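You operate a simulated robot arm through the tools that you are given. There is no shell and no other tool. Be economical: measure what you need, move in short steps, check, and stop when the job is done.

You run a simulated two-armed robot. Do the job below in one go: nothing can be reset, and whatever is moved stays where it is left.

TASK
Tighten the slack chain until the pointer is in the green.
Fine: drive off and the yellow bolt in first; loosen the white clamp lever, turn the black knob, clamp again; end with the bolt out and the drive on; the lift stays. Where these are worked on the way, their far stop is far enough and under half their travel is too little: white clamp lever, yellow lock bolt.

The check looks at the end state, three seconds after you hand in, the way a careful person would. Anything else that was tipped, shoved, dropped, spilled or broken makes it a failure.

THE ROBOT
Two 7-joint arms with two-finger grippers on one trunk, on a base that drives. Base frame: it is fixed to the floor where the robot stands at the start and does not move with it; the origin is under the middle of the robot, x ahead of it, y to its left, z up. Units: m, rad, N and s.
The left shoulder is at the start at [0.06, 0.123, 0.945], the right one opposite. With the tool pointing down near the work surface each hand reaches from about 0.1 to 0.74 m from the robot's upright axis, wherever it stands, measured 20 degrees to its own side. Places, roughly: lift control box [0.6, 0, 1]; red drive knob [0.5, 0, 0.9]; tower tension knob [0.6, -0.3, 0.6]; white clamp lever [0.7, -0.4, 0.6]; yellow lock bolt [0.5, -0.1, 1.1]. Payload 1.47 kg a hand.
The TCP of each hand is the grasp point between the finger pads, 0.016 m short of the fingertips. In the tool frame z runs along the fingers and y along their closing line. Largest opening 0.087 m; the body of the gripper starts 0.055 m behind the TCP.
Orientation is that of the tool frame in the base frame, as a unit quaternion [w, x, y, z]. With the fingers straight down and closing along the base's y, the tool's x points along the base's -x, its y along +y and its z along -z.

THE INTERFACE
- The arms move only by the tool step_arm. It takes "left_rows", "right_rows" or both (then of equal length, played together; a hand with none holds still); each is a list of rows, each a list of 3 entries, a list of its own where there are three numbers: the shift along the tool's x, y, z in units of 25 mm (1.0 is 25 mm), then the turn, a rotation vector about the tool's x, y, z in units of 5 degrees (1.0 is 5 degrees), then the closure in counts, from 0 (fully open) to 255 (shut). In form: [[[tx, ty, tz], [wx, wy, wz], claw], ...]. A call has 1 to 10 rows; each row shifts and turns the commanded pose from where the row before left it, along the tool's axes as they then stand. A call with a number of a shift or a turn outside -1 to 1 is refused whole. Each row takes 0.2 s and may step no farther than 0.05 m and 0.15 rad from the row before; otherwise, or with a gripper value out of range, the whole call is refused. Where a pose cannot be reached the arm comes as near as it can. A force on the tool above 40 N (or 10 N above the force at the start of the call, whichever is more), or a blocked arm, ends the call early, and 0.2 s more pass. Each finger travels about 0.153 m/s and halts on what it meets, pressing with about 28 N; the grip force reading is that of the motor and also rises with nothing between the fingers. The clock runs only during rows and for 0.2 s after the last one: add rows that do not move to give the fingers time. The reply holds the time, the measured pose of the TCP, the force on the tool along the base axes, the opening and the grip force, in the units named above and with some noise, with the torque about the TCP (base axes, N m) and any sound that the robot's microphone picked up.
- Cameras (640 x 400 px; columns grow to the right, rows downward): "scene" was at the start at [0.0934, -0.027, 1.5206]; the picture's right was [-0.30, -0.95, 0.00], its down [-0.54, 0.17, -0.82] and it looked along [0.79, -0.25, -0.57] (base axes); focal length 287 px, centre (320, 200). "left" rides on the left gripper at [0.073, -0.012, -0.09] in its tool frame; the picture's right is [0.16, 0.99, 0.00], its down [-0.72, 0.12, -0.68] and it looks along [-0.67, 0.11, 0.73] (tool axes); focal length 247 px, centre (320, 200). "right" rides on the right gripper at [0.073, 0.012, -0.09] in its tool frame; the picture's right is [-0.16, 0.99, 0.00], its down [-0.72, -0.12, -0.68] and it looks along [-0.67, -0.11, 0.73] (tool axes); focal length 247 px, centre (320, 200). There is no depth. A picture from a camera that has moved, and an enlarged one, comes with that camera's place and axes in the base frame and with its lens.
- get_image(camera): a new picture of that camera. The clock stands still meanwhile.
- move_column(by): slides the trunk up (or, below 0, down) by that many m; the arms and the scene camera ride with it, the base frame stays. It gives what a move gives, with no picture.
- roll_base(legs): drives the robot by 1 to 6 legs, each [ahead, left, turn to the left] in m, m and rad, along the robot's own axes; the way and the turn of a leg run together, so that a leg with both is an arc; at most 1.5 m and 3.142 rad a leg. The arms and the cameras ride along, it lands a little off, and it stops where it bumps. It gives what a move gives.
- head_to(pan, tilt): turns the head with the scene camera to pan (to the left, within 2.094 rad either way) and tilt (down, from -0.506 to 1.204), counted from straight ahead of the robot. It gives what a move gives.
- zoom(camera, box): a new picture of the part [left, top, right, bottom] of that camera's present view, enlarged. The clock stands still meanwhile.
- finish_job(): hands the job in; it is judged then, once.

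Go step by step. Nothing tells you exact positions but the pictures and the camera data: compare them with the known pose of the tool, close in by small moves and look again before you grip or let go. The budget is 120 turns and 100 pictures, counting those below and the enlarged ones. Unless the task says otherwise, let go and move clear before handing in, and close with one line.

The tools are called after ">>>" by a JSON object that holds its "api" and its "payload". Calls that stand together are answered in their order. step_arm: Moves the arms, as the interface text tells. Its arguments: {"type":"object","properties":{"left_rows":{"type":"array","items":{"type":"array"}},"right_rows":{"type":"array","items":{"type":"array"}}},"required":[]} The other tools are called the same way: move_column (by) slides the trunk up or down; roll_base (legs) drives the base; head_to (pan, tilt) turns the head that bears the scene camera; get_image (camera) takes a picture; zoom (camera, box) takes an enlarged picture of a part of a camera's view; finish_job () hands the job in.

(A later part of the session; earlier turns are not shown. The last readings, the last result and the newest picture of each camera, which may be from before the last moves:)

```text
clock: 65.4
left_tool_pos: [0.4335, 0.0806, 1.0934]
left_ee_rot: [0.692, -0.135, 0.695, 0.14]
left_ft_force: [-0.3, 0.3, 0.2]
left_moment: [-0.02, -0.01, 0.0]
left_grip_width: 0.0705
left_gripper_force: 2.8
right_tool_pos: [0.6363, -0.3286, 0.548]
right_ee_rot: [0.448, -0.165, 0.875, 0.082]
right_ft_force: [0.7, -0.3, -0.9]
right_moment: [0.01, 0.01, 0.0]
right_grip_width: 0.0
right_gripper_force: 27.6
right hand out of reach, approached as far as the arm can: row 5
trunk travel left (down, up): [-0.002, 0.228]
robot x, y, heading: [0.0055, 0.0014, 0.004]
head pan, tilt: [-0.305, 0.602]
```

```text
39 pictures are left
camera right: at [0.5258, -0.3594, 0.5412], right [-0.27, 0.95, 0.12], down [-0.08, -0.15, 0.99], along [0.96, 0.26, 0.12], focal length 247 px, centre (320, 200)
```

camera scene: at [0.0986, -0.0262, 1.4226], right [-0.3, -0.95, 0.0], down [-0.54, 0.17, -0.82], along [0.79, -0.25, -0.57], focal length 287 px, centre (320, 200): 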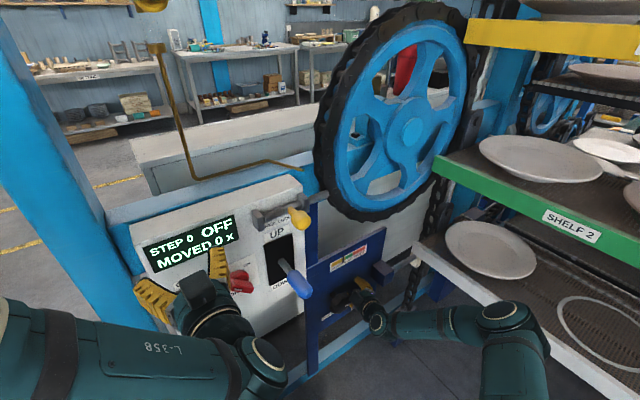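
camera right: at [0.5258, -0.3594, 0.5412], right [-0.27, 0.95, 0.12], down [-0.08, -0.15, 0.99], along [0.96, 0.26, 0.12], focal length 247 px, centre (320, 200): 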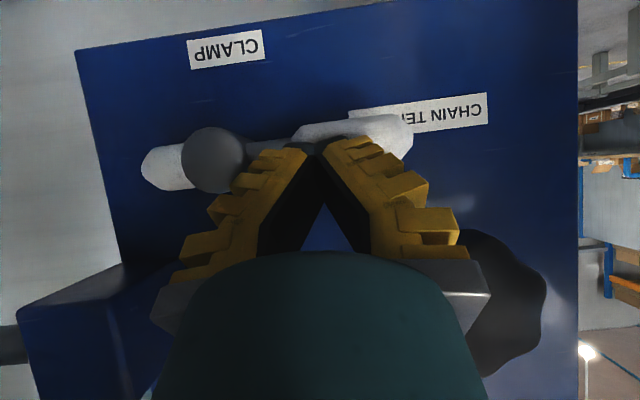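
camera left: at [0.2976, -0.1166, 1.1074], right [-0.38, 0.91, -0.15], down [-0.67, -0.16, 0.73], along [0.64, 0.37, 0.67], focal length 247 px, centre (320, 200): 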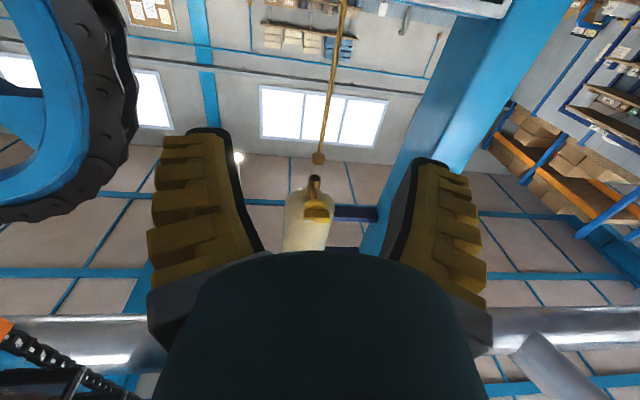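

The handle is now horizontal (about 90° turned), so the clamp should be loose. I back out, open, and move in front of the black knob with less tilt.

>>> {"api": "step_arm", "payload": {"right_rows": [[[-0.3, 0, -0.5], [0, 0, 0], 255], [[0, 0, -1], [0, 0, 0], 255], [[0, 0, -1], [0, 0, 0], 200], [[0, 0, -1], [0, 0, 0], 100], [[0, 0.5, -0.5], [0, -1, 0], 0], [[0, 0.5, 0], [0, -1, 0], 0], [[0, 0.5, 0], [0, -1, 0], 0], [[0, 0.5, 0], [0, -1, 0], 0], [[0, 0.5, 0], [0, 0, 0], 0]]}}

>>> {"api": "get_image", "payload": {"camera": "right"}}

```text
clock: 67.4
left_tool_pos: [0.4324, 0.0811, 1.0937]
left_ee_rot: [0.692, -0.133, 0.696, 0.139]
left_ft_force: [0.9, -0.1, 0.3]
left_moment: [0.01, -0.02, 0.03]
left_grip_width: 0.0704
left_gripper_force: 2.8
right_tool_pos: [0.5433, -0.2976, 0.6139]
right_ee_rot: [0.594, -0.149, 0.783, 0.11]
right_ft_force: [0.8, -0.2, 0.1]
right_moment: [0.02, 0.01, 0.05]
right_grip_width: 0.0869
right_gripper_force: 0.0
trunk travel left (down, up): [-0.002, 0.228]
robot x, y, heading: [0.0073, -0.0013, -0.0]
head pan, tilt: [-0.305, 0.602]
```

```text
38 pictures are left
camera right: at [0.4409, -0.3248, 0.5665], right [-0.32, 0.94, 0.15], down [-0.39, -0.27, 0.88], along [0.86, 0.22, 0.45], focal length 247 px, centre (320, 200)
```

right: 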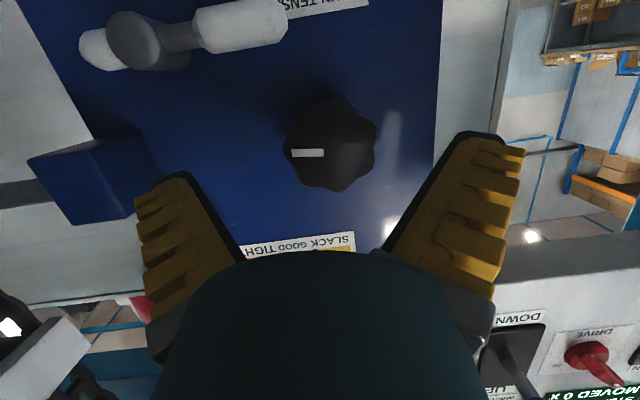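

The knob is centred at [0.627,-0.261,0.617], 75 mm across, and fits the 87 mm opening. I remove more tilt and approach.

>>> {"api": "step_arm", "payload": {"right_rows": [[[-0.1, 0.1, 0], [0, -1, 0], 0], [[0, 0, 0], [0, -1, 0], 0], [[0, 0, 0], [0, -1, 0], 0], [[0, 0, 1], [0, 0, 0], 0], [[0, 0, 0.8], [0, 0, 0], 0]]}}

>>> {"api": "get_image", "payload": {"camera": "right"}}

```text
clock: 68.6
left_tool_pos: [0.4325, 0.0806, 1.0937]
left_ee_rot: [0.692, -0.135, 0.696, 0.14]
left_ft_force: [0.0, -0.9, -0.4]
left_moment: [0.03, -0.02, 0.0]
left_grip_width: 0.0706
left_gripper_force: 2.5
right_tool_pos: [0.5814, -0.2885, 0.6448]
right_ee_rot: [0.691, -0.133, 0.699, 0.129]
right_ft_force: [0.2, -0.3, 0.6]
right_moment: [-0.02, 0.01, 0.03]
right_grip_width: 0.0868
right_gripper_force: 0.0
right hand out of reach, approached as far as the arm can: row 2, 3, 4, 5
trunk travel left (down, up): [-0.002, 0.228]
robot x, y, heading: [0.0004, 0.0028, -0.001]
head pan, tilt: [-0.305, 0.602]
```

```text
37 pictures are left
camera right: at [0.4942, -0.311, 0.573], right [-0.36, 0.92, 0.15], down [-0.58, -0.35, 0.73], along [0.73, 0.17, 0.66], focal length 247 px, centre (320, 200)
```

right: 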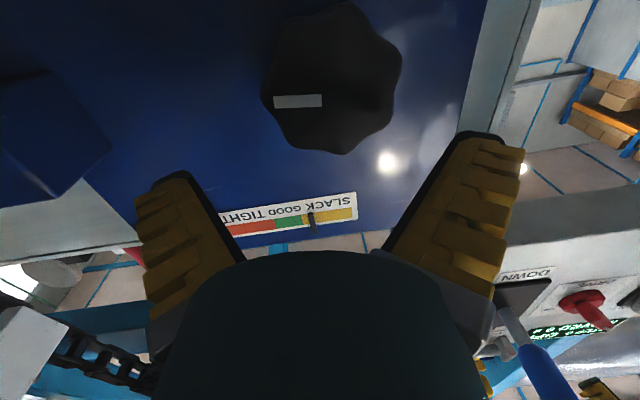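

Fully horizontal is too high, so I use about 12° tilt and slide the fingers over the knob.

>>> {"api": "step_arm", "payload": {"right_rows": [[[0, 0, 0], [0, 1, 0], 0], [[0, 0, 0], [0, 1, 0], 0], [[0, 0, 0], [0, 0.4, 0], 0], [[0.65, 0.35, 0], [0, 0, 0], 0], [[0, 0, 1], [0, 0, 0], 0], [[0, 0, 0.6], [0, 0, 0], 0]]}}

>>> {"api": "get_image", "payload": {"camera": "right"}}

```text
clock: 70.0
left_tool_pos: [0.4321, 0.0797, 1.0948]
left_ee_rot: [0.691, -0.134, 0.696, 0.14]
left_ft_force: [0.5, -0.3, 0.6]
left_moment: [-0.01, 0.01, -0.01]
left_grip_width: 0.0703
left_gripper_force: 3.0
right_tool_pos: [0.6126, -0.2678, 0.6197]
right_ee_rot: [0.615, -0.144, 0.767, 0.113]
right_ft_force: [-0.1, -0.3, -0.2]
right_moment: [-0.01, -0.02, -0.03]
right_grip_width: 0.087
right_gripper_force: 0.1
trunk travel left (down, up): [-0.002, 0.228]
robot x, y, heading: [0.0054, 0.0029, -0.001]
head pan, tilt: [-0.305, 0.602]
```

```text
36 pictures are left
camera right: at [0.5131, -0.2943, 0.5678], right [-0.33, 0.93, 0.15], down [-0.43, -0.29, 0.86], along [0.84, 0.21, 0.49], focal length 247 px, centre (320, 200)
```

right: 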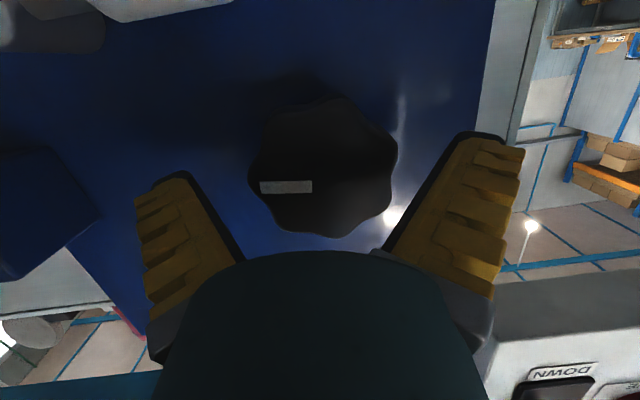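

Well centred. I advance 2 cm more and close on the knob.

>>> {"api": "step_arm", "payload": {"right_rows": [[[0, 0, 0.5], [0, 0, 0], 0], [[0, 0, 0.4], [0, 0, 0], 0], [[0, 0, 0], [0, 0, 0], 60], [[0, 0, 0], [0, 0, 0], 120], [[0, 0, 0], [0, 0, 0], 160], [[0, 0, 0], [0, 0, 0], 160]]}}

>>> {"api": "get_image", "payload": {"camera": "right"}}

>>> {"api": "zoom", "payload": {"camera": "scene", "box": [310, 220, 410, 310]}}

```text
clock: 71.4
left_tool_pos: [0.432, 0.0808, 1.0942]
left_ee_rot: [0.692, -0.134, 0.696, 0.14]
left_ft_force: [-0.1, 0.9, 0.7]
left_moment: [-0.05, -0.01, -0.02]
left_grip_width: 0.0708
left_gripper_force: 2.7
right_tool_pos: [0.6313, -0.2594, 0.6207]
right_ee_rot: [0.613, -0.147, 0.768, 0.115]
right_ft_force: [-3.6, 12.7, -4.9]
right_moment: [0.13, -0.35, -0.57]
right_grip_width: 0.0717
right_gripper_force: 30.3
right hand out of reach, approached as far as the arm can: row 2
trunk travel left (down, up): [-0.002, 0.228]
robot x, y, heading: [0.0059, 0.0008, -0.002]
head pan, tilt: [-0.305, 0.602]
```

```text
35 pictures are left
camera right: at [0.5319, -0.2859, 0.5682], right [-0.33, 0.93, 0.15], down [-0.43, -0.29, 0.86], along [0.84, 0.22, 0.49], focal length 247 px, centre (320, 200)
```

right: 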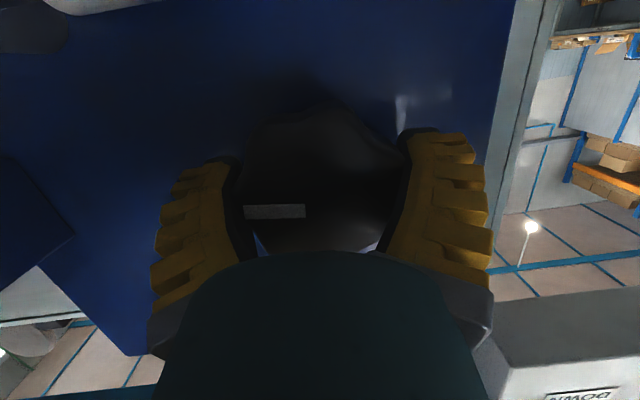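

```text
4.44 times, centred on (360, 265) of scene
camera zoom: at [0.0976, -0.0255, 1.4226], right [-0.3, -0.95, 0.0], down [-0.54, 0.17, -0.82], along [0.79, -0.25, -0.57], focal length 1274 px, centre (142, -89)
```

zoom: 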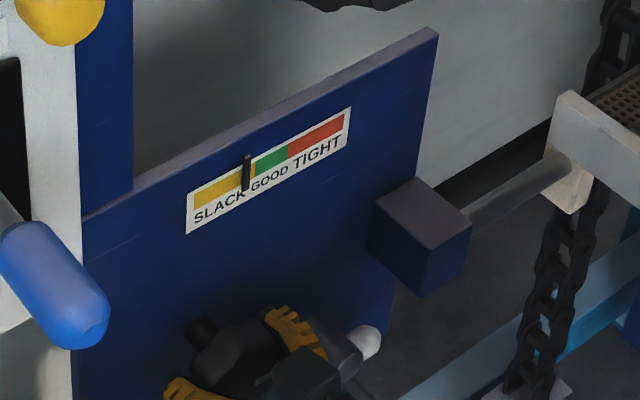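

The knob is gripped and the gauge is readable in the scene view. I turn it clockwise by 30° as a test.

>>> {"api": "step_arm", "payload": {"right_rows": [[[0, 0, 0], [-0.21, 0, 0.97], 170], [[0, 0, 0], [-0.21, 0, 0.97], 170], [[0, 0, 0], [-0.21, 0, 0.97], 170], [[0, 0, 0], [-0.21, 0, 0.97], 170], [[0, 0, 0], [-0.21, 0, 0.97], 170], [[0, 0, 0], [-0.21, 0, 0.97], 170]]}}

>>> {"api": "zoom", "payload": {"camera": "scene", "box": [310, 220, 410, 310]}}

>>> {"api": "get_image", "payload": {"camera": "right"}}

```text
clock: 72.8
left_tool_pos: [0.4309, 0.081, 1.0946]
left_ee_rot: [0.692, -0.134, 0.696, 0.14]
left_ft_force: [0.4, -0.9, -0.5]
left_moment: [0.05, 0.01, 0.06]
left_grip_width: 0.0706
left_gripper_force: 2.8
right_tool_pos: [0.631, -0.2598, 0.6227]
right_ee_rot: [0.556, 0.019, 0.772, 0.305]
right_ft_force: [-9.6, 18.4, -7.2]
right_moment: [-0.08, 0.18, -0.39]
right_grip_width: 0.0718
right_gripper_force: 30.0
trunk travel left (down, up): [-0.002, 0.228]
robot x, y, heading: [0.0016, -0.002, 0.0]
head pan, tilt: [-0.305, 0.602]
```

```text
4.44 times, centred on (360, 265) of scene
camera zoom: at [0.0975, -0.0252, 1.4226], right [-0.3, -0.95, 0.0], down [-0.54, 0.17, -0.82], along [0.79, -0.25, -0.57], focal length 1274 px, centre (142, -89)
```

zoom: 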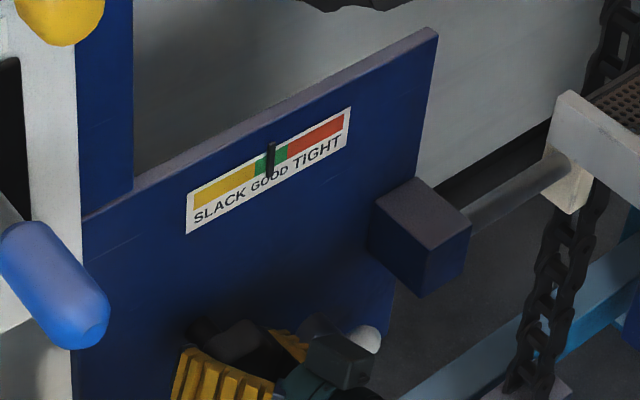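

```text
32 pictures are left
camera right: at [0.5231, -0.2643, 0.5833], right [-0.25, 0.74, 0.62], down [-0.28, -0.67, 0.69], along [0.93, 0.0, 0.37], focal length 247 px, centre (320, 200)
```

right: 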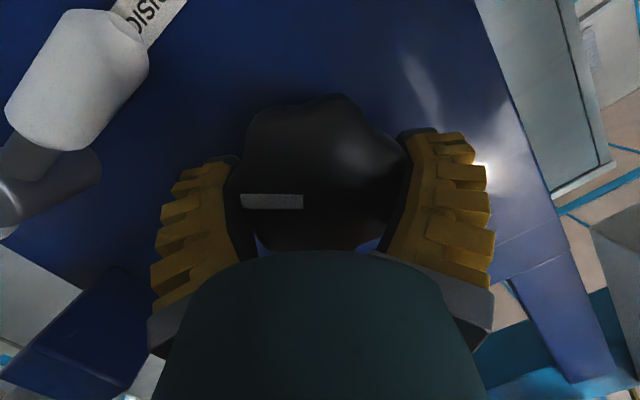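

The pointer is in the middle of the green. I open, retract and check that it stays.

>>> {"api": "step_arm", "payload": {"right_rows": [[[0, 0, 0], [0, 0, 0], 80], [[0, 0, 0], [0, 0, 0], 0], [[0, 0, 0], [0, 0, 0], 0], [[0, 0, -0.6], [0, 0, 0], 0], [[0, 0, -1], [0, 0, 0], 0], [[0, 0, -1], [0, 0, 0], 0], [[0, 0, -1], [0, 0, 0], 0]]}}

>>> {"api": "zoom", "payload": {"camera": "scene", "box": [310, 220, 410, 310]}}

```text
clock: 74.4
left_tool_pos: [0.4321, 0.0803, 1.0943]
left_ee_rot: [0.692, -0.135, 0.695, 0.141]
left_ft_force: [0.6, -1.6, 0.6]
left_moment: [0.01, 0.03, 0.02]
left_grip_width: 0.0707
left_gripper_force: 3.2
right_tool_pos: [0.5553, -0.3026, 0.6358]
right_ee_rot: [0.558, 0.019, 0.772, 0.305]
right_ft_force: [-0.1, -0.5, -0.3]
right_moment: [-0.02, 0.0, 0.02]
right_grip_width: 0.0869
right_gripper_force: 0.1
trunk travel left (down, up): [-0.002, 0.228]
robot x, y, heading: [0.0057, -0.0041, 0.001]
head pan, tilt: [-0.305, 0.602]
```

```text
4.44 times, centred on (360, 265) of scene
camera zoom: at [0.0973, -0.0264, 1.4226], right [-0.3, -0.95, 0.0], down [-0.54, 0.17, -0.82], along [0.79, -0.25, -0.57], focal length 1274 px, centre (142, -89)
```

zoom: 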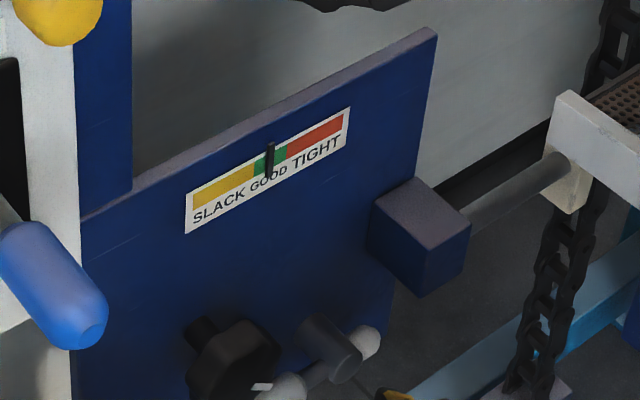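

The pointer stays in the green and the handle points left. To clamp I will first press the short stub right of the hub downward from above with steeply tilted fingers. First I unroll and tilt.

>>> {"api": "step_arm", "payload": {"right_rows": [[[0, 0, -0.5], [0.21, 0, -0.97], 100], [[0, 0, 0], [0.21, 0, -0.97], 200], [[0, 0, 0], [0.21, 0, -0.97], 255], [[0, 0, 0], [0.21, 0, -0.97], 255], [[0, 0, 0], [0.21, 0, -0.97], 255], [[0, 0, 0], [0.21, 0, -0.97], 255], [[0, -1, 0], [0, 1, 0], 255], [[0, -1, 0], [0, 1, 0], 255], [[0, -1, 0], [0, 1, 0], 255], [[0, -1, 0], [0, 1, 0], 255]]}}

>>> {"api": "step_arm", "payload": {"right_rows": [[[0, -0.5, 0], [0, 1, 0], 255], [[0, -0.5, 0], [0, 1, 0], 255], [[0, 0, 0], [0, 1, 0], 255], [[0, 0, 0], [0, 0.6, 0], 255]]}}

>>> {"api": "get_image", "payload": {"camera": "right"}}

```text
clock: 76.6
left_tool_pos: [0.4326, 0.0801, 1.0948]
left_ee_rot: [0.692, -0.134, 0.696, 0.14]
left_ft_force: [-1.0, -0.7, -0.7]
left_moment: [-0.02, 0.04, -0.02]
left_grip_width: 0.0704
left_gripper_force: 2.2
right_tool_pos: [0.5802, -0.4002, 0.6406]
right_ee_rot: [0.472, -0.163, 0.862, 0.086]
right_ft_force: [0.5, 0.2, -1.4]
right_moment: [0.03, 0.04, 0.0]
right_grip_width: 0.0
right_gripper_force: 27.7
trunk travel left (down, up): [-0.002, 0.228]
robot x, y, heading: [0.0036, -0.0001, 0.006]
head pan, tilt: [-0.305, 0.602]
```

```text
clock: 77.6
left_tool_pos: [0.4322, 0.0789, 1.0946]
left_ee_rot: [0.691, -0.134, 0.696, 0.14]
left_ft_force: [0.5, 0.3, 0.3]
left_moment: [-0.01, -0.03, 0.03]
left_grip_width: 0.0705
left_gripper_force: 2.9
right_tool_pos: [0.5873, -0.4244, 0.6404]
right_ee_rot: [0.331, -0.175, 0.925, 0.06]
right_ft_force: [0.2, -0.1, 0.3]
right_moment: [0.0, -0.01, -0.01]
right_grip_width: 0.0
right_gripper_force: 28.2
trunk travel left (down, up): [-0.002, 0.228]
robot x, y, heading: [0.0032, 0.0008, 0.003]
head pan, tilt: [-0.305, 0.602]
```

```text
30 pictures are left
camera right: at [0.4793, -0.453, 0.6634], right [-0.24, 0.96, 0.1], down [0.16, -0.06, 0.99], along [0.96, 0.26, -0.14], focal length 247 px, centre (320, 200)
```

right: 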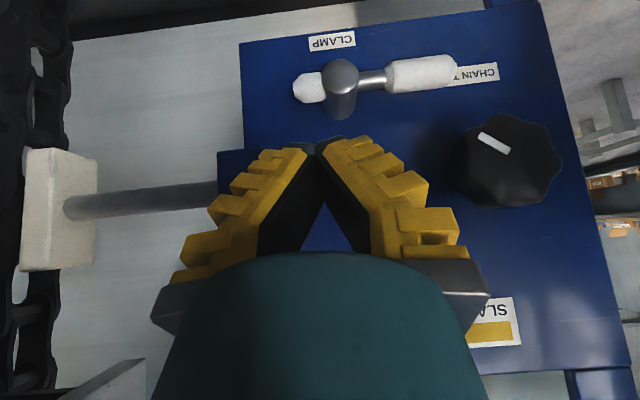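

From here the hub front is at R≈0.594 (panel coordinate), z 0.532, with the stub reaching to about R 0.631. I position the closed fingertips just above the stub.

>>> {"api": "step_arm", "payload": {"right_rows": [[[-0.43, -0.32, 0], [0, 0, 0], 255], [[-0.43, -0.32, 0.5], [0, 0, 0], 255], [[-0.43, 0, 1], [0, 0, 0], 255], [[-0.43, 0, 1], [0, 0, 0], 255], [[0, 0, 1], [0, 0, 0], 255], [[0, 0, 0.45], [0, 0, 0], 255]]}}

>>> {"api": "get_image", "payload": {"camera": "right"}}

```text
clock: 78.4
left_tool_pos: [0.4309, 0.0802, 1.0937]
left_ee_rot: [0.692, -0.134, 0.696, 0.14]
left_ft_force: [0.4, 0.0, 1.0]
left_moment: [-0.01, -0.01, 0.01]
left_grip_width: 0.0703
left_gripper_force: 3.3
right_tool_pos: [0.6362, -0.4204, 0.63]
right_ee_rot: [0.327, -0.174, 0.927, 0.061]
right_ft_force: [-7.9, 1.7, 4.6]
right_moment: [-0.09, -0.14, -0.04]
right_grip_width: 0.0
right_gripper_force: 27.0
trunk travel left (down, up): [-0.002, 0.228]
robot x, y, heading: [0.0044, 0.001, 0.001]
head pan, tilt: [-0.305, 0.602]
stopped in row 4 (right hand): the force on the tool passed its limit at 51 N (the readings are from after the stop); the commanded pose is now the measured one
```

```text
29 pictures are left
camera right: at [0.5275, -0.4505, 0.654], right [-0.24, 0.96, 0.1], down [0.17, -0.06, 0.98], along [0.95, 0.26, -0.15], focal length 247 px, centre (320, 200)
```

right: 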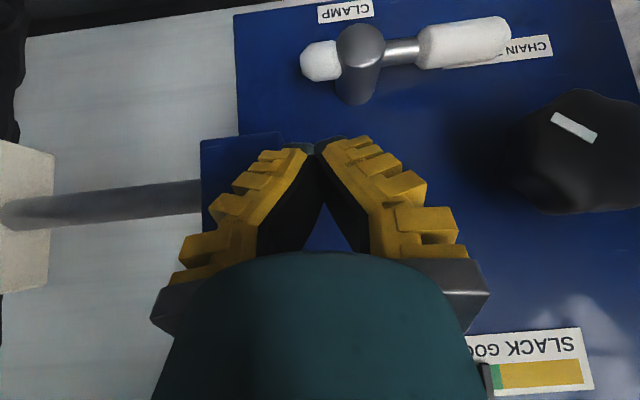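

The fingers hit the blue block, so that way is too tight. I will instead roll the hand 90° and lift the handle from below on the left side, with the fingers straddling it from above and below.

>>> {"api": "step_arm", "payload": {"right_rows": [[[0, 0, -1], [0, 0, 0], 255], [[0, 0, -1], [0, 0, 0], 255], [[0, 0.6, 0], [0, -1, 0], 255], [[0, 0.6, 0], [0, -1, 0], 255], [[0, 0.6, 0], [0, -1, 0], 255], [[0, 0.6, 0], [0, -0.2, 0], 140], [[0, 0.6, 0], [0, 0, 1], 140], [[0, 0.6, 0], [0, 0, 1], 140], [[0, 0, 0], [0, 0, 1], 140], [[0, 0, 0], [0, 0, 1], 140]]}}

>>> {"api": "step_arm", "payload": {"right_rows": [[[0, 0, 0], [0, 0, 1], 140], [[0, 0, 0], [0, 0, 1], 140], [[0, 0, 0], [0, 0, 1], 140], [[0, 0, 0], [0, 0, 1], 140], [[0, 0, 0], [0, 0, 1], 140], [[0, 0, 0], [0, 0, 1], 140], [[0, 0, 0], [0, 0, 1], 140], [[0, 0, 0], [0, 0, 1], 140], [[0, 0, 0], [0, 0, 1], 140], [[0, 0, 0], [0, 0, 1], 140]]}}

>>> {"api": "step_arm", "payload": {"right_rows": [[[0, 0, 0], [0, 0, 1], 140], [[0, 0, 0], [0, 0, 1], 140], [[0, 0, 0], [0, 0, 1], 140], [[0, 0, 0], [0, 0, 1], 140]]}}

>>> {"api": "get_image", "payload": {"camera": "right"}}

```text
clock: 80.6
left_tool_pos: [0.432, 0.0794, 1.0941]
left_ee_rot: [0.692, -0.134, 0.696, 0.14]
left_ft_force: [-0.2, 0.1, -0.1]
left_moment: [-0.01, 0.0, -0.01]
left_grip_width: 0.0704
left_gripper_force: 2.8
right_tool_pos: [0.5765, -0.3483, 0.6701]
right_ee_rot: [0.431, -0.01, 0.888, 0.162]
right_ft_force: [0.6, 0.1, 0.3]
right_moment: [-0.02, 0.03, 0.0]
right_grip_width: 0.0449
right_gripper_force: 4.3
trunk travel left (down, up): [-0.002, 0.228]
robot x, y, heading: [0.006, 0.0023, 0.003]
head pan, tilt: [-0.305, 0.602]
```

```text
clock: 82.8
left_tool_pos: [0.4322, 0.0791, 1.0937]
left_ee_rot: [0.691, -0.135, 0.696, 0.141]
left_ft_force: [-0.1, -0.2, 0.4]
left_moment: [0.03, 0.02, -0.01]
left_grip_width: 0.0705
left_gripper_force: 2.3
right_tool_pos: [0.5763, -0.3485, 0.6695]
right_ee_rot: [0.323, 0.366, 0.808, 0.331]
right_ft_force: [0.2, -0.6, 0.1]
right_moment: [0.01, -0.01, 0.0]
right_grip_width: 0.0451
right_gripper_force: 4.2
trunk travel left (down, up): [-0.002, 0.228]
robot x, y, heading: [0.0037, 0.0017, -0.005]
head pan, tilt: [-0.305, 0.602]
```

```text
clock: 83.8
left_tool_pos: [0.4314, 0.0788, 1.0935]
left_ee_rot: [0.692, -0.134, 0.696, 0.14]
left_ft_force: [0.7, 0.1, 0.4]
left_moment: [-0.03, -0.01, 0.0]
left_grip_width: 0.0705
left_gripper_force: 2.5
right_tool_pos: [0.5766, -0.3492, 0.6704]
right_ee_rot: [0.26, 0.5, 0.733, 0.381]
right_ft_force: [0.1, -0.1, -0.7]
right_moment: [0.02, -0.04, 0.0]
right_grip_width: 0.0451
right_gripper_force: 4.5
trunk travel left (down, up): [-0.002, 0.228]
robot x, y, heading: [0.0066, 0.0029, 0.003]
head pan, tilt: [-0.305, 0.602]
```

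```text
28 pictures are left
camera right: at [0.4883, -0.3038, 0.7309], right [0.59, 0.06, 0.81], down [-0.32, -0.9, 0.3], along [0.75, -0.43, -0.51], focal length 247 px, centre (320, 200)
```

right: 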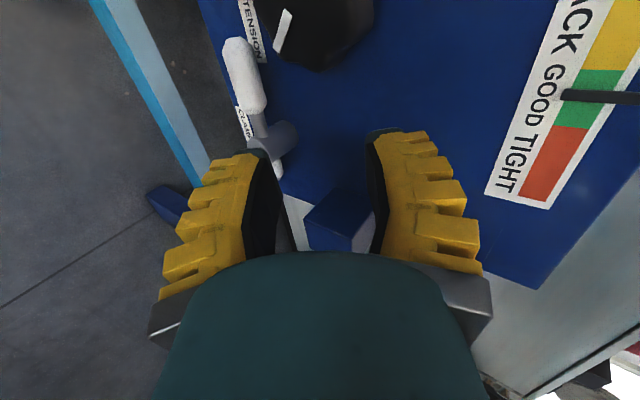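

This view is excellent: the gauge reads GOOD and I see the handle pointing left. I move down and forward so the handle ends up between the upper and lower fingers.

>>> {"api": "step_arm", "payload": {"right_rows": [[[0, -0.8, 0], [0, 0, 0], 100], [[0, -0.8, 0], [0, 0, 0], 100], [[0, -0.75, 0], [0, 0, 0], 100], [[0, 0, 1], [0, 0, 0], 100], [[0, 0, 1], [0, 0, 0], 100], [[0, 0, 1], [0, 0, 0], 100]]}}

>>> {"api": "get_image", "payload": {"camera": "right"}}

```text
clock: 85.2
left_tool_pos: [0.4329, 0.0804, 1.0942]
left_ee_rot: [0.692, -0.135, 0.695, 0.14]
left_ft_force: [-0.1, -0.6, -0.1]
left_moment: [-0.02, 0.01, 0.01]
left_grip_width: 0.0706
left_gripper_force: 2.4
right_tool_pos: [0.6012, -0.3382, 0.5771]
right_ee_rot: [0.261, 0.5, 0.733, 0.38]
right_ft_force: [0.7, 0.4, -0.1]
right_moment: [0.02, 0.0, 0.0]
right_grip_width: 0.0578
right_gripper_force: 3.3
trunk travel left (down, up): [-0.002, 0.228]
robot x, y, heading: [0.0015, 0.0026, 0.001]
head pan, tilt: [-0.305, 0.602]
```

```text
27 pictures are left
camera right: at [0.514, -0.2931, 0.6384], right [0.59, 0.06, 0.81], down [-0.32, -0.9, 0.3], along [0.75, -0.43, -0.51], focal length 247 px, centre (320, 200)
```

right: 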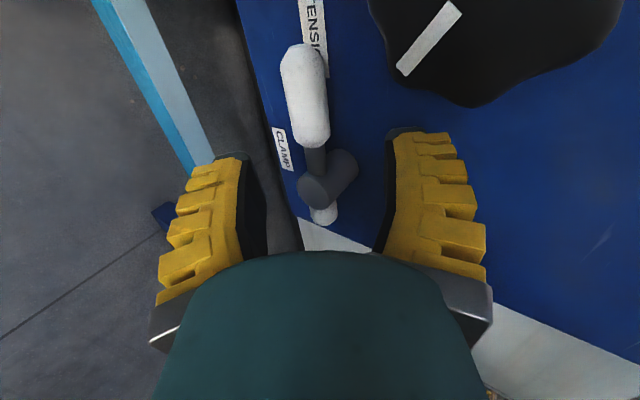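

The handle lies between the fingers. I advance further.

>>> {"api": "step_arm", "payload": {"right_rows": [[[0, 0, 1], [0, 0, 0], 100], [[0, 0, 1], [0, 0, 0], 100], [[0, 0, 0.2], [0, 0, 0], 100]]}}

>>> {"api": "get_image", "payload": {"camera": "right"}}

```text
clock: 86.0
left_tool_pos: [0.4322, 0.0795, 1.0935]
left_ee_rot: [0.691, -0.133, 0.696, 0.14]
left_ft_force: [0.6, 0.0, -0.2]
left_moment: [-0.02, -0.01, -0.03]
left_grip_width: 0.0706
left_gripper_force: 2.9
right_tool_pos: [0.6436, -0.3195, 0.5545]
right_ee_rot: [0.262, 0.499, 0.733, 0.381]
right_ft_force: [-0.1, -0.1, -0.1]
right_moment: [-0.01, -0.01, 0.02]
right_grip_width: 0.058
right_gripper_force: 3.8
right hand out of reach, approached as far as the arm can: row 3
trunk travel left (down, up): [-0.002, 0.228]
robot x, y, heading: [0.0024, -0.0001, 0.0]
head pan, tilt: [-0.305, 0.602]
```

```text
26 pictures are left
camera right: at [0.5556, -0.2755, 0.6143], right [0.58, 0.06, 0.81], down [-0.32, -0.9, 0.3], along [0.75, -0.43, -0.51], focal length 247 px, centre (320, 200)
```

right: 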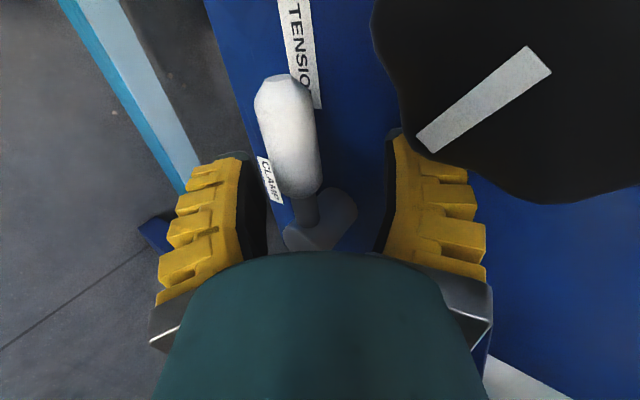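

The handle is between the fingers. I lift it along the arc, rolling the hand with it.

>>> {"api": "step_arm", "payload": {"right_rows": [[[0, 0.2, -0.14], [0, 0, 0], 100], [[0, 0.164, -0.115], [0, 0.574, 0.819], 100], [[0, 0.164, -0.115], [0, 0.574, 0.819], 100], [[0, 0.164, -0.115], [0, 0.574, 0.819], 100], [[0, 0.164, -0.115], [0, 0.574, 0.819], 100], [[0, 0.164, -0.115], [0, 0.574, 0.819], 100], [[0, 0.164, -0.115], [0, 0.574, 0.819], 100]]}}

>>> {"api": "get_image", "payload": {"camera": "right"}}

```text
clock: 87.6
left_tool_pos: [0.4313, 0.0801, 1.0931]
left_ee_rot: [0.691, -0.135, 0.696, 0.141]
left_ft_force: [0.4, -1.3, 0.3]
left_moment: [0.0, 0.02, -0.02]
left_grip_width: 0.0705
left_gripper_force: 3.0
right_tool_pos: [0.6466, -0.3272, 0.5889]
right_ee_rot: [0.062, 0.581, 0.641, 0.498]
right_ft_force: [-0.3, 0.6, 0.3]
right_moment: [0.03, -0.01, 0.01]
right_grip_width: 0.0577
right_gripper_force: 3.7
trunk travel left (down, up): [-0.002, 0.228]
robot x, y, heading: [0.0032, -0.0001, 0.004]
head pan, tilt: [-0.305, 0.602]
```

```text
25 pictures are left
camera right: at [0.5728, -0.32, 0.6783], right [0.72, -0.3, 0.62], down [-0.3, -0.95, -0.1], along [0.62, -0.11, -0.78], focal length 247 px, centre (320, 200)
```

right: 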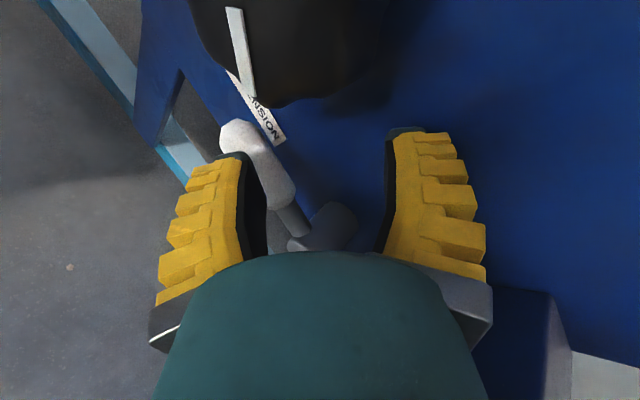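

The handle is coming up. I continue the arc about the hub with a narrower opening.

>>> {"api": "step_arm", "payload": {"right_rows": [[[-0.08, 0.2, -0.14], [0, 0.574, 0.819], 120], [[-0.08, 0.2, -0.14], [0, 0.574, 0.819], 140], [[-0.08, 0.2, -0.14], [0, 0.574, 0.819], 140], [[-0.08, 0.2, -0.14], [0, 0.574, 0.819], 140], [[-0.08, 0.2, -0.14], [0, 0.574, 0.819], 140]]}}

>>> {"api": "get_image", "payload": {"camera": "right"}}

```text
clock: 88.8
left_tool_pos: [0.4309, 0.0809, 1.0945]
left_ee_rot: [0.691, -0.135, 0.696, 0.141]
left_ft_force: [-1.1, 0.9, -0.1]
left_moment: [0.01, -0.01, -0.01]
left_grip_width: 0.0702
left_gripper_force: 2.8
right_tool_pos: [0.5714, -0.2621, 0.6195]
right_ee_rot: [-0.099, 0.619, 0.529, 0.572]
right_ft_force: [-0.4, 0.2, -0.5]
right_moment: [0.0, 0.01, -0.01]
right_grip_width: 0.045
right_gripper_force: 4.2
right hand out of reach, approached as far as the arm can: row 1, 2, 3, 4, 5
trunk travel left (down, up): [-0.002, 0.228]
robot x, y, heading: [0.0045, 0.0007, 0.001]
head pan, tilt: [-0.305, 0.602]
```

```text
24 pictures are left
camera right: at [0.511, -0.2916, 0.7137], right [0.79, -0.5, 0.35], down [-0.35, -0.84, -0.42], along [0.5, 0.21, -0.84], focal length 247 px, centre (320, 200)
```

right: 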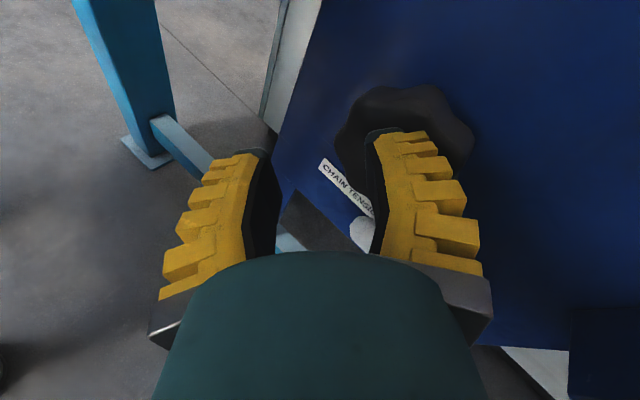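

The wrist ran out of range and the hand drifted to the left. I back straight off and unroll.

>>> {"api": "step_arm", "payload": {"right_rows": [[[0, 0, -0.6], [0, 0, 0], 140], [[0, 0, -0.8], [0, 0, 0], 140], [[0, 0, -0.8], [0, -0.574, -0.819], 140], [[0, 0, 0], [0, -0.574, -0.819], 140], [[0, 0, 0], [0, -0.574, -0.819], 140], [[0, 0, 0], [0, -0.574, -0.819], 140], [[0, 0, 0], [0, -0.574, -0.819], 140], [[0, 0, 0], [0, -0.574, -0.819], 140], [[0, 0, 0], [0, -0.574, -0.819], 140], [[0, 0, 0], [0, -0.574, -0.819], 140]]}}

>>> {"api": "get_image", "payload": {"camera": "right"}}

>>> {"api": "zoom", "payload": {"camera": "scene", "box": [310, 220, 410, 310]}}

```text
clock: 91.0
left_tool_pos: [0.4319, 0.0794, 1.0942]
left_ee_rot: [0.691, -0.135, 0.696, 0.141]
left_ft_force: [-0.3, -0.7, 0.1]
left_moment: [-0.01, -0.03, 0.02]
left_grip_width: 0.0703
left_gripper_force: 2.6
right_tool_pos: [0.5311, -0.2941, 0.6405]
right_ee_rot: [0.163, 0.547, 0.692, 0.443]
right_ft_force: [0.2, 0.4, 0.0]
right_moment: [-0.01, -0.02, -0.02]
right_grip_width: 0.0452
right_gripper_force: 4.2
right hand out of reach, approached as far as the arm can: row 1, 2
trunk travel left (down, up): [-0.002, 0.228]
robot x, y, heading: [0.0029, -0.0008, -0.001]
head pan, tilt: [-0.305, 0.602]
```

```text
23 pictures are left
camera right: at [0.449, -0.2662, 0.7177], right [0.66, -0.13, 0.74], down [-0.3, -0.95, 0.1], along [0.69, -0.29, -0.66], focal length 247 px, centre (320, 200)
```

right: 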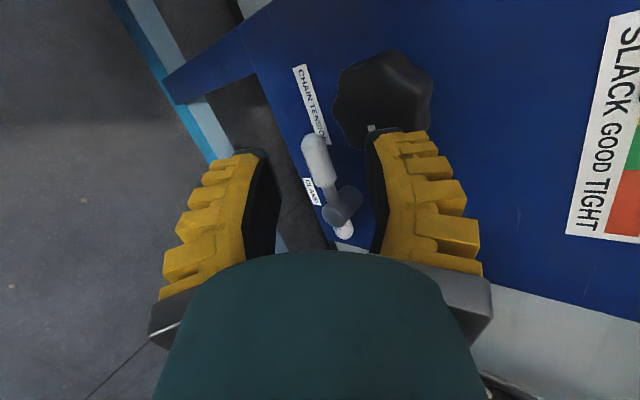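

```text
4.44 times, centred on (360, 265) of scene
camera zoom: at [0.0976, -0.0264, 1.4226], right [-0.3, -0.95, 0.0], down [-0.54, 0.17, -0.82], along [0.79, -0.25, -0.57], focal length 1274 px, centre (142, -89)
```

zoom: 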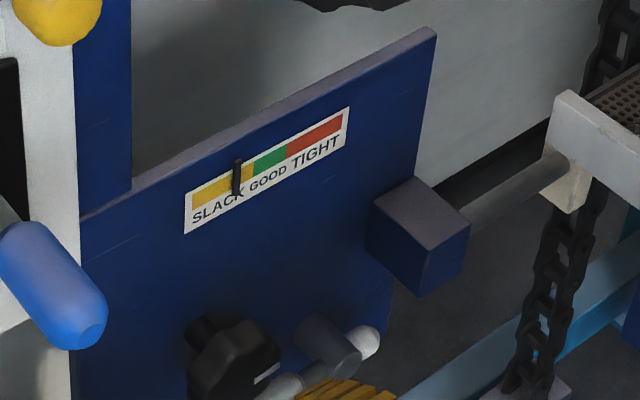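

The pointer got nudged back into yellow and the handle is near horizontal again; both are fixable. I finish unrolling to the 90° pose that was reachable and re-approach the handle, this time lifting without extra roll.

>>> {"api": "step_arm", "payload": {"right_rows": [[[0, 0, 0], [0, -0.574, -0.819], 100], [[0, 0, 0], [0, -0.574, -0.819], 100], [[0, 0, 0], [0, -0.574, -0.819], 100], [[-1, 0, 0], [0, 0, 0], 100], [[-1, 0, 0], [0, 0, 0], 100]]}}

>>> {"api": "get_image", "payload": {"camera": "right"}}

```text
clock: 92.2
left_tool_pos: [0.4326, 0.0789, 1.0942]
left_ee_rot: [0.692, -0.133, 0.696, 0.139]
left_ft_force: [-0.2, -0.8, -0.4]
left_moment: [-0.03, 0.0, 0.02]
left_grip_width: 0.0705
left_gripper_force: 3.0
right_tool_pos: [0.5515, -0.3439, 0.6448]
right_ee_rot: [0.26, 0.5, 0.733, 0.381]
right_ft_force: [-0.2, 0.0, 0.4]
right_moment: [0.02, 0.01, 0.02]
right_grip_width: 0.058
right_gripper_force: 4.2
right hand out of reach, approached as far as the arm can: row 3
trunk travel left (down, up): [-0.002, 0.228]
robot x, y, heading: [0.0058, -0.0034, 0.002]
head pan, tilt: [-0.305, 0.602]
```

```text
21 pictures are left
camera right: at [0.4628, -0.3, 0.705], right [0.58, 0.06, 0.81], down [-0.32, -0.9, 0.3], along [0.75, -0.43, -0.51], focal length 247 px, centre (320, 200)
```

right: 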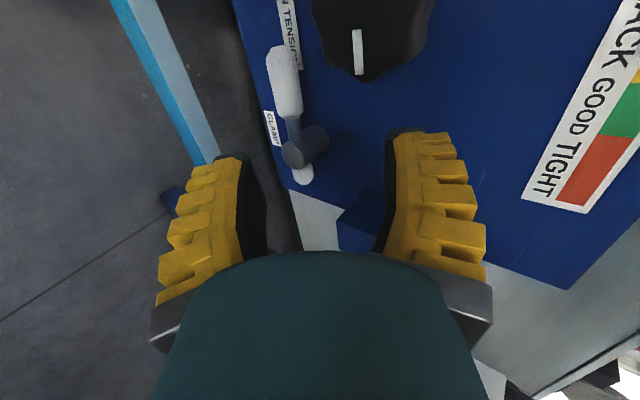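

Good pose. I go straddle the handle again and lift straight up.

>>> {"api": "step_arm", "payload": {"right_rows": [[[-0.52, -0.79, 0], [0, 0, 0], 100], [[0, 0, 1], [0, 0, 0], 100], [[0, 0, 1], [0, 0, 0], 100], [[0, 0, 1], [0, 0, 0], 100], [[0, 0, 1], [0, 0, 0], 100], [[0, 0, 1], [0, 0, 0], 100], [[0, 0, 0.1], [0, 0, 0], 100]]}}

>>> {"api": "step_arm", "payload": {"right_rows": [[[0, 0.41, -0.29], [0, 0, 0], 100], [[0, 0.41, -0.29], [0, 0, 0], 100], [[0, 0.41, -0.29], [0, 0, 0], 100], [[-0.1, 0.2, -0.14], [0, 0, 0], 100]]}}

>>> {"api": "get_image", "payload": {"camera": "right"}}

```text
clock: 93.8
left_tool_pos: [0.4321, 0.0798, 1.0936]
left_ee_rot: [0.691, -0.134, 0.696, 0.141]
left_ft_force: [-0.3, 0.3, 0.7]
left_moment: [0.0, 0.02, -0.04]
left_grip_width: 0.0703
left_gripper_force: 3.0
right_tool_pos: [0.6424, -0.3433, 0.6036]
right_ee_rot: [0.259, 0.501, 0.733, 0.38]
right_ft_force: [0.3, -0.8, 0.1]
right_moment: [0.03, -0.01, -0.01]
right_grip_width: 0.058
right_gripper_force: 4.1
right hand out of reach, approached as far as the arm can: row 3, 4, 5, 6
trunk travel left (down, up): [-0.002, 0.228]
robot x, y, heading: [0.0059, -0.0, 0.001]
head pan, tilt: [-0.305, 0.602]
```

```text
clock: 94.8
left_tool_pos: [0.4327, 0.0797, 1.0946]
left_ee_rot: [0.692, -0.134, 0.696, 0.14]
left_ft_force: [-0.2, 0.7, 0.9]
left_moment: [0.02, 0.05, -0.03]
left_grip_width: 0.0703
left_gripper_force: 2.8
right_tool_pos: [0.6438, -0.3434, 0.6462]
right_ee_rot: [0.261, 0.5, 0.733, 0.381]
right_ft_force: [-0.1, 0.8, 0.3]
right_moment: [-0.02, 0.02, 0.02]
right_grip_width: 0.0581
right_gripper_force: 3.8
trunk travel left (down, up): [-0.002, 0.228]
robot x, y, heading: [0.0024, -0.0014, 0.004]
head pan, tilt: [-0.305, 0.602]
```

```text
20 pictures are left
camera right: at [0.5561, -0.2993, 0.7062], right [0.58, 0.06, 0.81], down [-0.32, -0.9, 0.3], along [0.75, -0.43, -0.51], focal length 247 px, centre (320, 200)
```

right: 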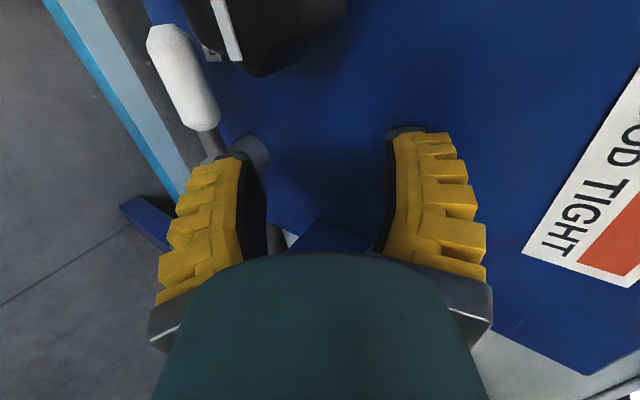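

The arm posture now blocks that low pose. New approach: with the hand un-rolled and tilted steeply (~51°, which reaches lower), I hook closed fingertips under the handle and lift it around its arc. First I retract and unroll.

>>> {"api": "step_arm", "payload": {"right_rows": [[[0, 0, -1], [0, 0, 0], 100], [[0, 0, -1], [0, 0, 0], 180], [[0, 0, -1], [0, 0, -1], 255], [[0, 0, 0], [0, 0, -1], 255], [[0, 0, 0], [0, 0, -1], 255], [[0, 0, 0], [0, 0, -1], 255], [[0, 0, 0], [0, 0, -1], 255], [[0, 0, 0], [0, 0, -1], 255], [[0, 0, 0], [0, 0, -1], 255], [[0, 0, 0], [0, 0, -1], 255]]}}

>>> {"api": "step_arm", "payload": {"right_rows": [[[0, 0, 0], [0, 0, -1], 255], [[0, 0, 0], [0, 0, -1], 255], [[0, 0, 0], [0, 0, -1], 255], [[0, 0, 0], [0, 0, -1], 255], [[0, 0, 0], [0, 0, -1], 255], [[0, 0, 0], [0, 0, -1], 255], [[0, 0, 0], [0, 0, -1], 255], [[0, 0, 0], [0, 0, -1], 255], [[0, 0, 0], [0, 0, -1], 255], [[0, 0, 0], [0, 0, -1], 255]]}}

>>> {"api": "step_arm", "payload": {"right_rows": [[[0, 0, 0], [0, 1, 0], 255], [[0, 0, 0], [0, 1, 0], 255], [[0, 0, 0], [0, 1, 0], 255], [[0, 0, 0], [0, 0.2, 0], 255]]}}

```text
clock: 97.0
left_tool_pos: [0.4322, 0.0791, 1.094]
left_ee_rot: [0.692, -0.134, 0.696, 0.14]
left_ft_force: [-0.3, -0.4, -0.3]
left_moment: [-0.02, 0.01, 0.0]
left_grip_width: 0.0701
left_gripper_force: 2.8
right_tool_pos: [0.5866, -0.3644, 0.6887]
right_ee_rot: [0.376, 0.219, 0.86, 0.267]
right_ft_force: [0.2, 0.0, -1.0]
right_moment: [0.0, 0.01, -0.01]
right_grip_width: 0.0003
right_gripper_force: 28.0
trunk travel left (down, up): [-0.002, 0.228]
robot x, y, heading: [0.0071, 0.0004, 0.005]
head pan, tilt: [-0.305, 0.602]
```

```text
clock: 99.2
left_tool_pos: [0.4319, 0.0793, 1.0939]
left_ee_rot: [0.691, -0.135, 0.696, 0.141]
left_ft_force: [0.3, 0.2, 0.6]
left_moment: [-0.02, -0.02, 0.0]
left_grip_width: 0.0704
left_gripper_force: 2.6
right_tool_pos: [0.5866, -0.3663, 0.6894]
right_ee_rot: [0.454, -0.165, 0.871, 0.084]
right_ft_force: [-0.1, -0.4, -0.6]
right_moment: [-0.01, 0.01, 0.04]
right_grip_width: 0.0
right_gripper_force: 28.1
trunk travel left (down, up): [-0.002, 0.228]
robot x, y, heading: [0.0044, 0.0013, 0.004]
head pan, tilt: [-0.305, 0.602]
```

```text
clock: 100.2
left_tool_pos: [0.4314, 0.0794, 1.0944]
left_ee_rot: [0.692, -0.134, 0.696, 0.14]
left_ft_force: [0.2, 0.2, -0.2]
left_moment: [0.02, -0.02, 0.01]
left_grip_width: 0.0705
left_gripper_force: 2.3
right_tool_pos: [0.5854, -0.3661, 0.6886]
right_ee_rot: [0.327, -0.175, 0.927, 0.061]
right_ft_force: [-0.5, 0.1, -0.3]
right_moment: [0.01, -0.04, 0.01]
right_grip_width: 0.0
right_gripper_force: 27.9
trunk travel left (down, up): [-0.002, 0.228]
robot x, y, heading: [0.003, 0.0, 0.002]
head pan, tilt: [-0.305, 0.602]
```

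Orientation is restored. I move to just in front of and below-level with the handle's left part, then check.

>>> {"api": "step_arm", "payload": {"right_rows": [[[0.6, 0.36, 0.77], [0, 0, 0], 255], [[0.6, 0.36, 0.77], [0, 0, 0], 255], [[0.6, 0, 0.77], [0, 0, 0], 255], [[0.6, 0, 0.77], [0, 0, 0], 255], [[0.46, 0, 0.77], [0, 0, 0], 255]]}}

>>> {"api": "get_image", "payload": {"camera": "right"}}

```text
clock: 101.4
left_tool_pos: [0.4325, 0.0795, 1.0938]
left_ee_rot: [0.692, -0.134, 0.696, 0.14]
left_ft_force: [-0.7, -0.4, 0.2]
left_moment: [-0.02, 0.02, -0.01]
left_grip_width: 0.0703
left_gripper_force: 3.1
right_tool_pos: [0.5831, -0.3481, 0.5705]
right_ee_rot: [0.329, -0.175, 0.926, 0.061]
right_ft_force: [-0.7, 0.6, 0.2]
right_moment: [0.0, 0.01, -0.02]
right_grip_width: 0.0
right_gripper_force: 28.0
trunk travel left (down, up): [-0.002, 0.228]
robot x, y, heading: [0.0034, 0.0018, -0.003]
head pan, tilt: [-0.305, 0.602]
```

```text
19 pictures are left
camera right: at [0.4745, -0.377, 0.5936], right [-0.24, 0.96, 0.1], down [0.17, -0.06, 0.98], along [0.95, 0.26, -0.15], focal length 247 px, centre (320, 200)
```

right: 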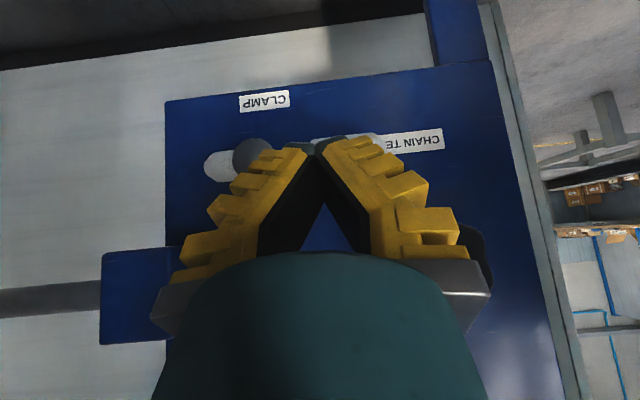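

The pose is reachable. I slide along the tool axis so the tips go under the handle.

>>> {"api": "step_arm", "payload": {"right_rows": [[[0.1, 0, 1], [0, 0, 0], 255], [[0, 0, 1], [0, 0, 0], 255], [[0, 0, 0.8], [0, 0, 0], 255]]}}

>>> {"api": "get_image", "payload": {"camera": "right"}}

```text
clock: 102.2
left_tool_pos: [0.4302, 0.0792, 1.0934]
left_ee_rot: [0.691, -0.134, 0.696, 0.141]
left_ft_force: [0.0, -0.7, 0.1]
left_moment: [0.0, 0.03, -0.01]
left_grip_width: 0.0704
left_gripper_force: 3.3
right_tool_pos: [0.6192, -0.3335, 0.517]
right_ee_rot: [0.328, -0.175, 0.926, 0.061]
right_ft_force: [-0.2, 0.2, -0.2]
right_moment: [0.06, -0.01, -0.02]
right_grip_width: 0.0001
right_gripper_force: 28.1
right hand out of reach, approached as far as the arm can: row 3
trunk travel left (down, up): [-0.002, 0.228]
robot x, y, heading: [0.0062, 0.0002, 0.001]
head pan, tilt: [-0.305, 0.602]
```

```text
18 pictures are left
camera right: at [0.5099, -0.3626, 0.5409], right [-0.24, 0.96, 0.1], down [0.17, -0.06, 0.98], along [0.96, 0.26, -0.15], focal length 247 px, centre (320, 200)
```

right: 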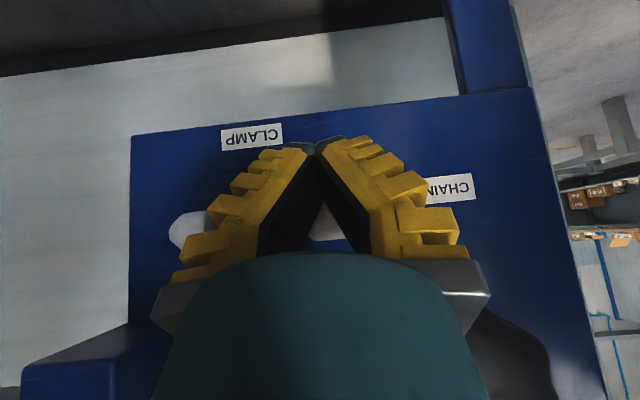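

The tips are below the handle. I lift along the arc, up first and then up-right.

>>> {"api": "step_arm", "payload": {"right_rows": [[[-0.27, 0.06, -0.2], [0, 0, 0], 255], [[-0.27, 0.06, -0.2], [0, 0, 0], 255], [[-0.27, 0.06, -0.2], [0, 0, 0], 255], [[-0.27, 0.06, -0.2], [0, 0, 0], 255], [[-0.24, -0.13, -0.2], [0, 0, 0], 255], [[-0.24, -0.13, -0.2], [0, 0, 0], 255], [[-0.24, -0.13, -0.2], [0, 0, 0], 255], [[-0.24, -0.13, -0.2], [0, 0, 0], 255]]}}

>>> {"api": "get_image", "payload": {"camera": "right"}}

```text
clock: 104.0
left_tool_pos: [0.4323, 0.0808, 1.0949]
left_ee_rot: [0.692, -0.134, 0.696, 0.139]
left_ft_force: [0.1, -0.3, 0.9]
left_moment: [-0.03, -0.01, -0.01]
left_grip_width: 0.0706
left_gripper_force: 2.6
right_tool_pos: [0.6371, -0.3334, 0.5822]
right_ee_rot: [0.328, -0.175, 0.926, 0.061]
right_ft_force: [0.0, 0.8, -1.7]
right_moment: [0.02, -0.01, 0.01]
right_grip_width: 0.0002
right_gripper_force: 28.1
trunk travel left (down, up): [-0.002, 0.228]
robot x, y, heading: [0.0024, -0.0026, 0.002]
head pan, tilt: [-0.305, 0.602]
```

```text
17 pictures are left
camera right: at [0.5278, -0.3627, 0.6052], right [-0.24, 0.96, 0.1], down [0.17, -0.06, 0.98], along [0.96, 0.26, -0.15], focal length 247 px, centre (320, 200)
```

right: 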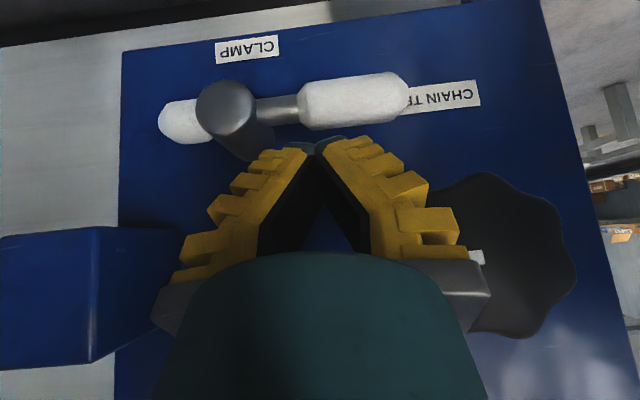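

The tips slipped past the front of the handle; its axis is a bit deeper than I assumed (depth 0.486, z 0.533). I return to the 90° roll straddle, now with 45° tilt so that I can go lower and deeper.

>>> {"api": "step_arm", "payload": {"right_rows": [[[0, 0, -1], [0, 0, 0], 255], [[0, 0, -1], [0, 0, 0], 255], [[0, 0, -1], [0, -1, 0], 255], [[0, 0, -0.5], [0, -0.2, 0], 200], [[0, 0, 0], [0, 0, 1], 150], [[0, 0, 0], [0, 0, 1], 150], [[0, 0, 0], [0, 0, 1], 150], [[0, 0, 0], [0, 0, 1], 150], [[0, 0, 0], [0, 0, 1], 150], [[0, 0, 0], [0, 0, 1], 150]]}}

>>> {"api": "step_arm", "payload": {"right_rows": [[[0, 0, 0], [0, 0, 1], 150], [[0, 0, 0], [0, 0, 1], 150], [[0, 0, 0], [0, 0, 1], 150], [[0, 0, 0], [0, 0, 1], 150], [[0, 0, 0], [0, 0, 1], 150], [[0, 0, 0], [0, 0, 1], 150], [[0, 0, 0], [0, 0, 1], 150], [[0, 0, 0], [0, 0, 1], 150], [[0, 0, 0], [0, 0, 1], 150], [[0, 0, 0], [0, 0, 1], 150]]}}

>>> {"api": "step_arm", "payload": {"right_rows": [[[0, 0, 0], [0, 0, 1], 150], [[0, 0, 0], [0, 0, 1], 150]]}}

```text
clock: 106.2
left_tool_pos: [0.4319, 0.0803, 1.0942]
left_ee_rot: [0.692, -0.135, 0.695, 0.141]
left_ft_force: [-0.6, 0.3, 0.2]
left_moment: [-0.01, -0.01, -0.02]
left_grip_width: 0.0705
left_gripper_force: 2.6
right_tool_pos: [0.5836, -0.3548, 0.6486]
right_ee_rot: [0.346, 0.07, 0.921, 0.165]
right_ft_force: [-1.1, 0.0, 0.1]
right_moment: [-0.01, 0.01, -0.03]
right_grip_width: 0.0415
right_gripper_force: 4.2
trunk travel left (down, up): [-0.002, 0.228]
robot x, y, heading: [0.0046, -0.0015, 0.0]
head pan, tilt: [-0.305, 0.602]
```

```text
clock: 108.4
left_tool_pos: [0.4316, 0.0794, 1.0933]
left_ee_rot: [0.691, -0.134, 0.696, 0.14]
left_ft_force: [-0.3, 0.4, 0.3]
left_moment: [-0.01, -0.01, 0.02]
left_grip_width: 0.0705
left_gripper_force: 3.1
right_tool_pos: [0.5841, -0.3542, 0.6485]
right_ee_rot: [0.243, 0.454, 0.805, 0.295]
right_ft_force: [-0.4, 1.3, -0.1]
right_moment: [-0.02, 0.0, 0.0]
right_grip_width: 0.0417
right_gripper_force: 4.7
trunk travel left (down, up): [-0.002, 0.228]
robot x, y, heading: [0.0014, 0.0019, 0.001]
head pan, tilt: [-0.305, 0.602]
```

```text
clock: 109.0
left_tool_pos: [0.4321, 0.0791, 1.0943]
left_ee_rot: [0.691, -0.135, 0.695, 0.141]
left_ft_force: [-0.2, 0.3, -0.1]
left_moment: [-0.02, -0.03, -0.02]
left_grip_width: 0.0706
left_gripper_force: 3.1
right_tool_pos: [0.5855, -0.3532, 0.6485]
right_ee_rot: [0.217, 0.521, 0.763, 0.316]
right_ft_force: [0.4, 0.4, -1.4]
right_moment: [-0.01, 0.0, -0.02]
right_grip_width: 0.0417
right_gripper_force: 3.6
trunk travel left (down, up): [-0.002, 0.228]
robot x, y, heading: [0.0015, 0.0047, 0.002]
head pan, tilt: [-0.305, 0.602]
```

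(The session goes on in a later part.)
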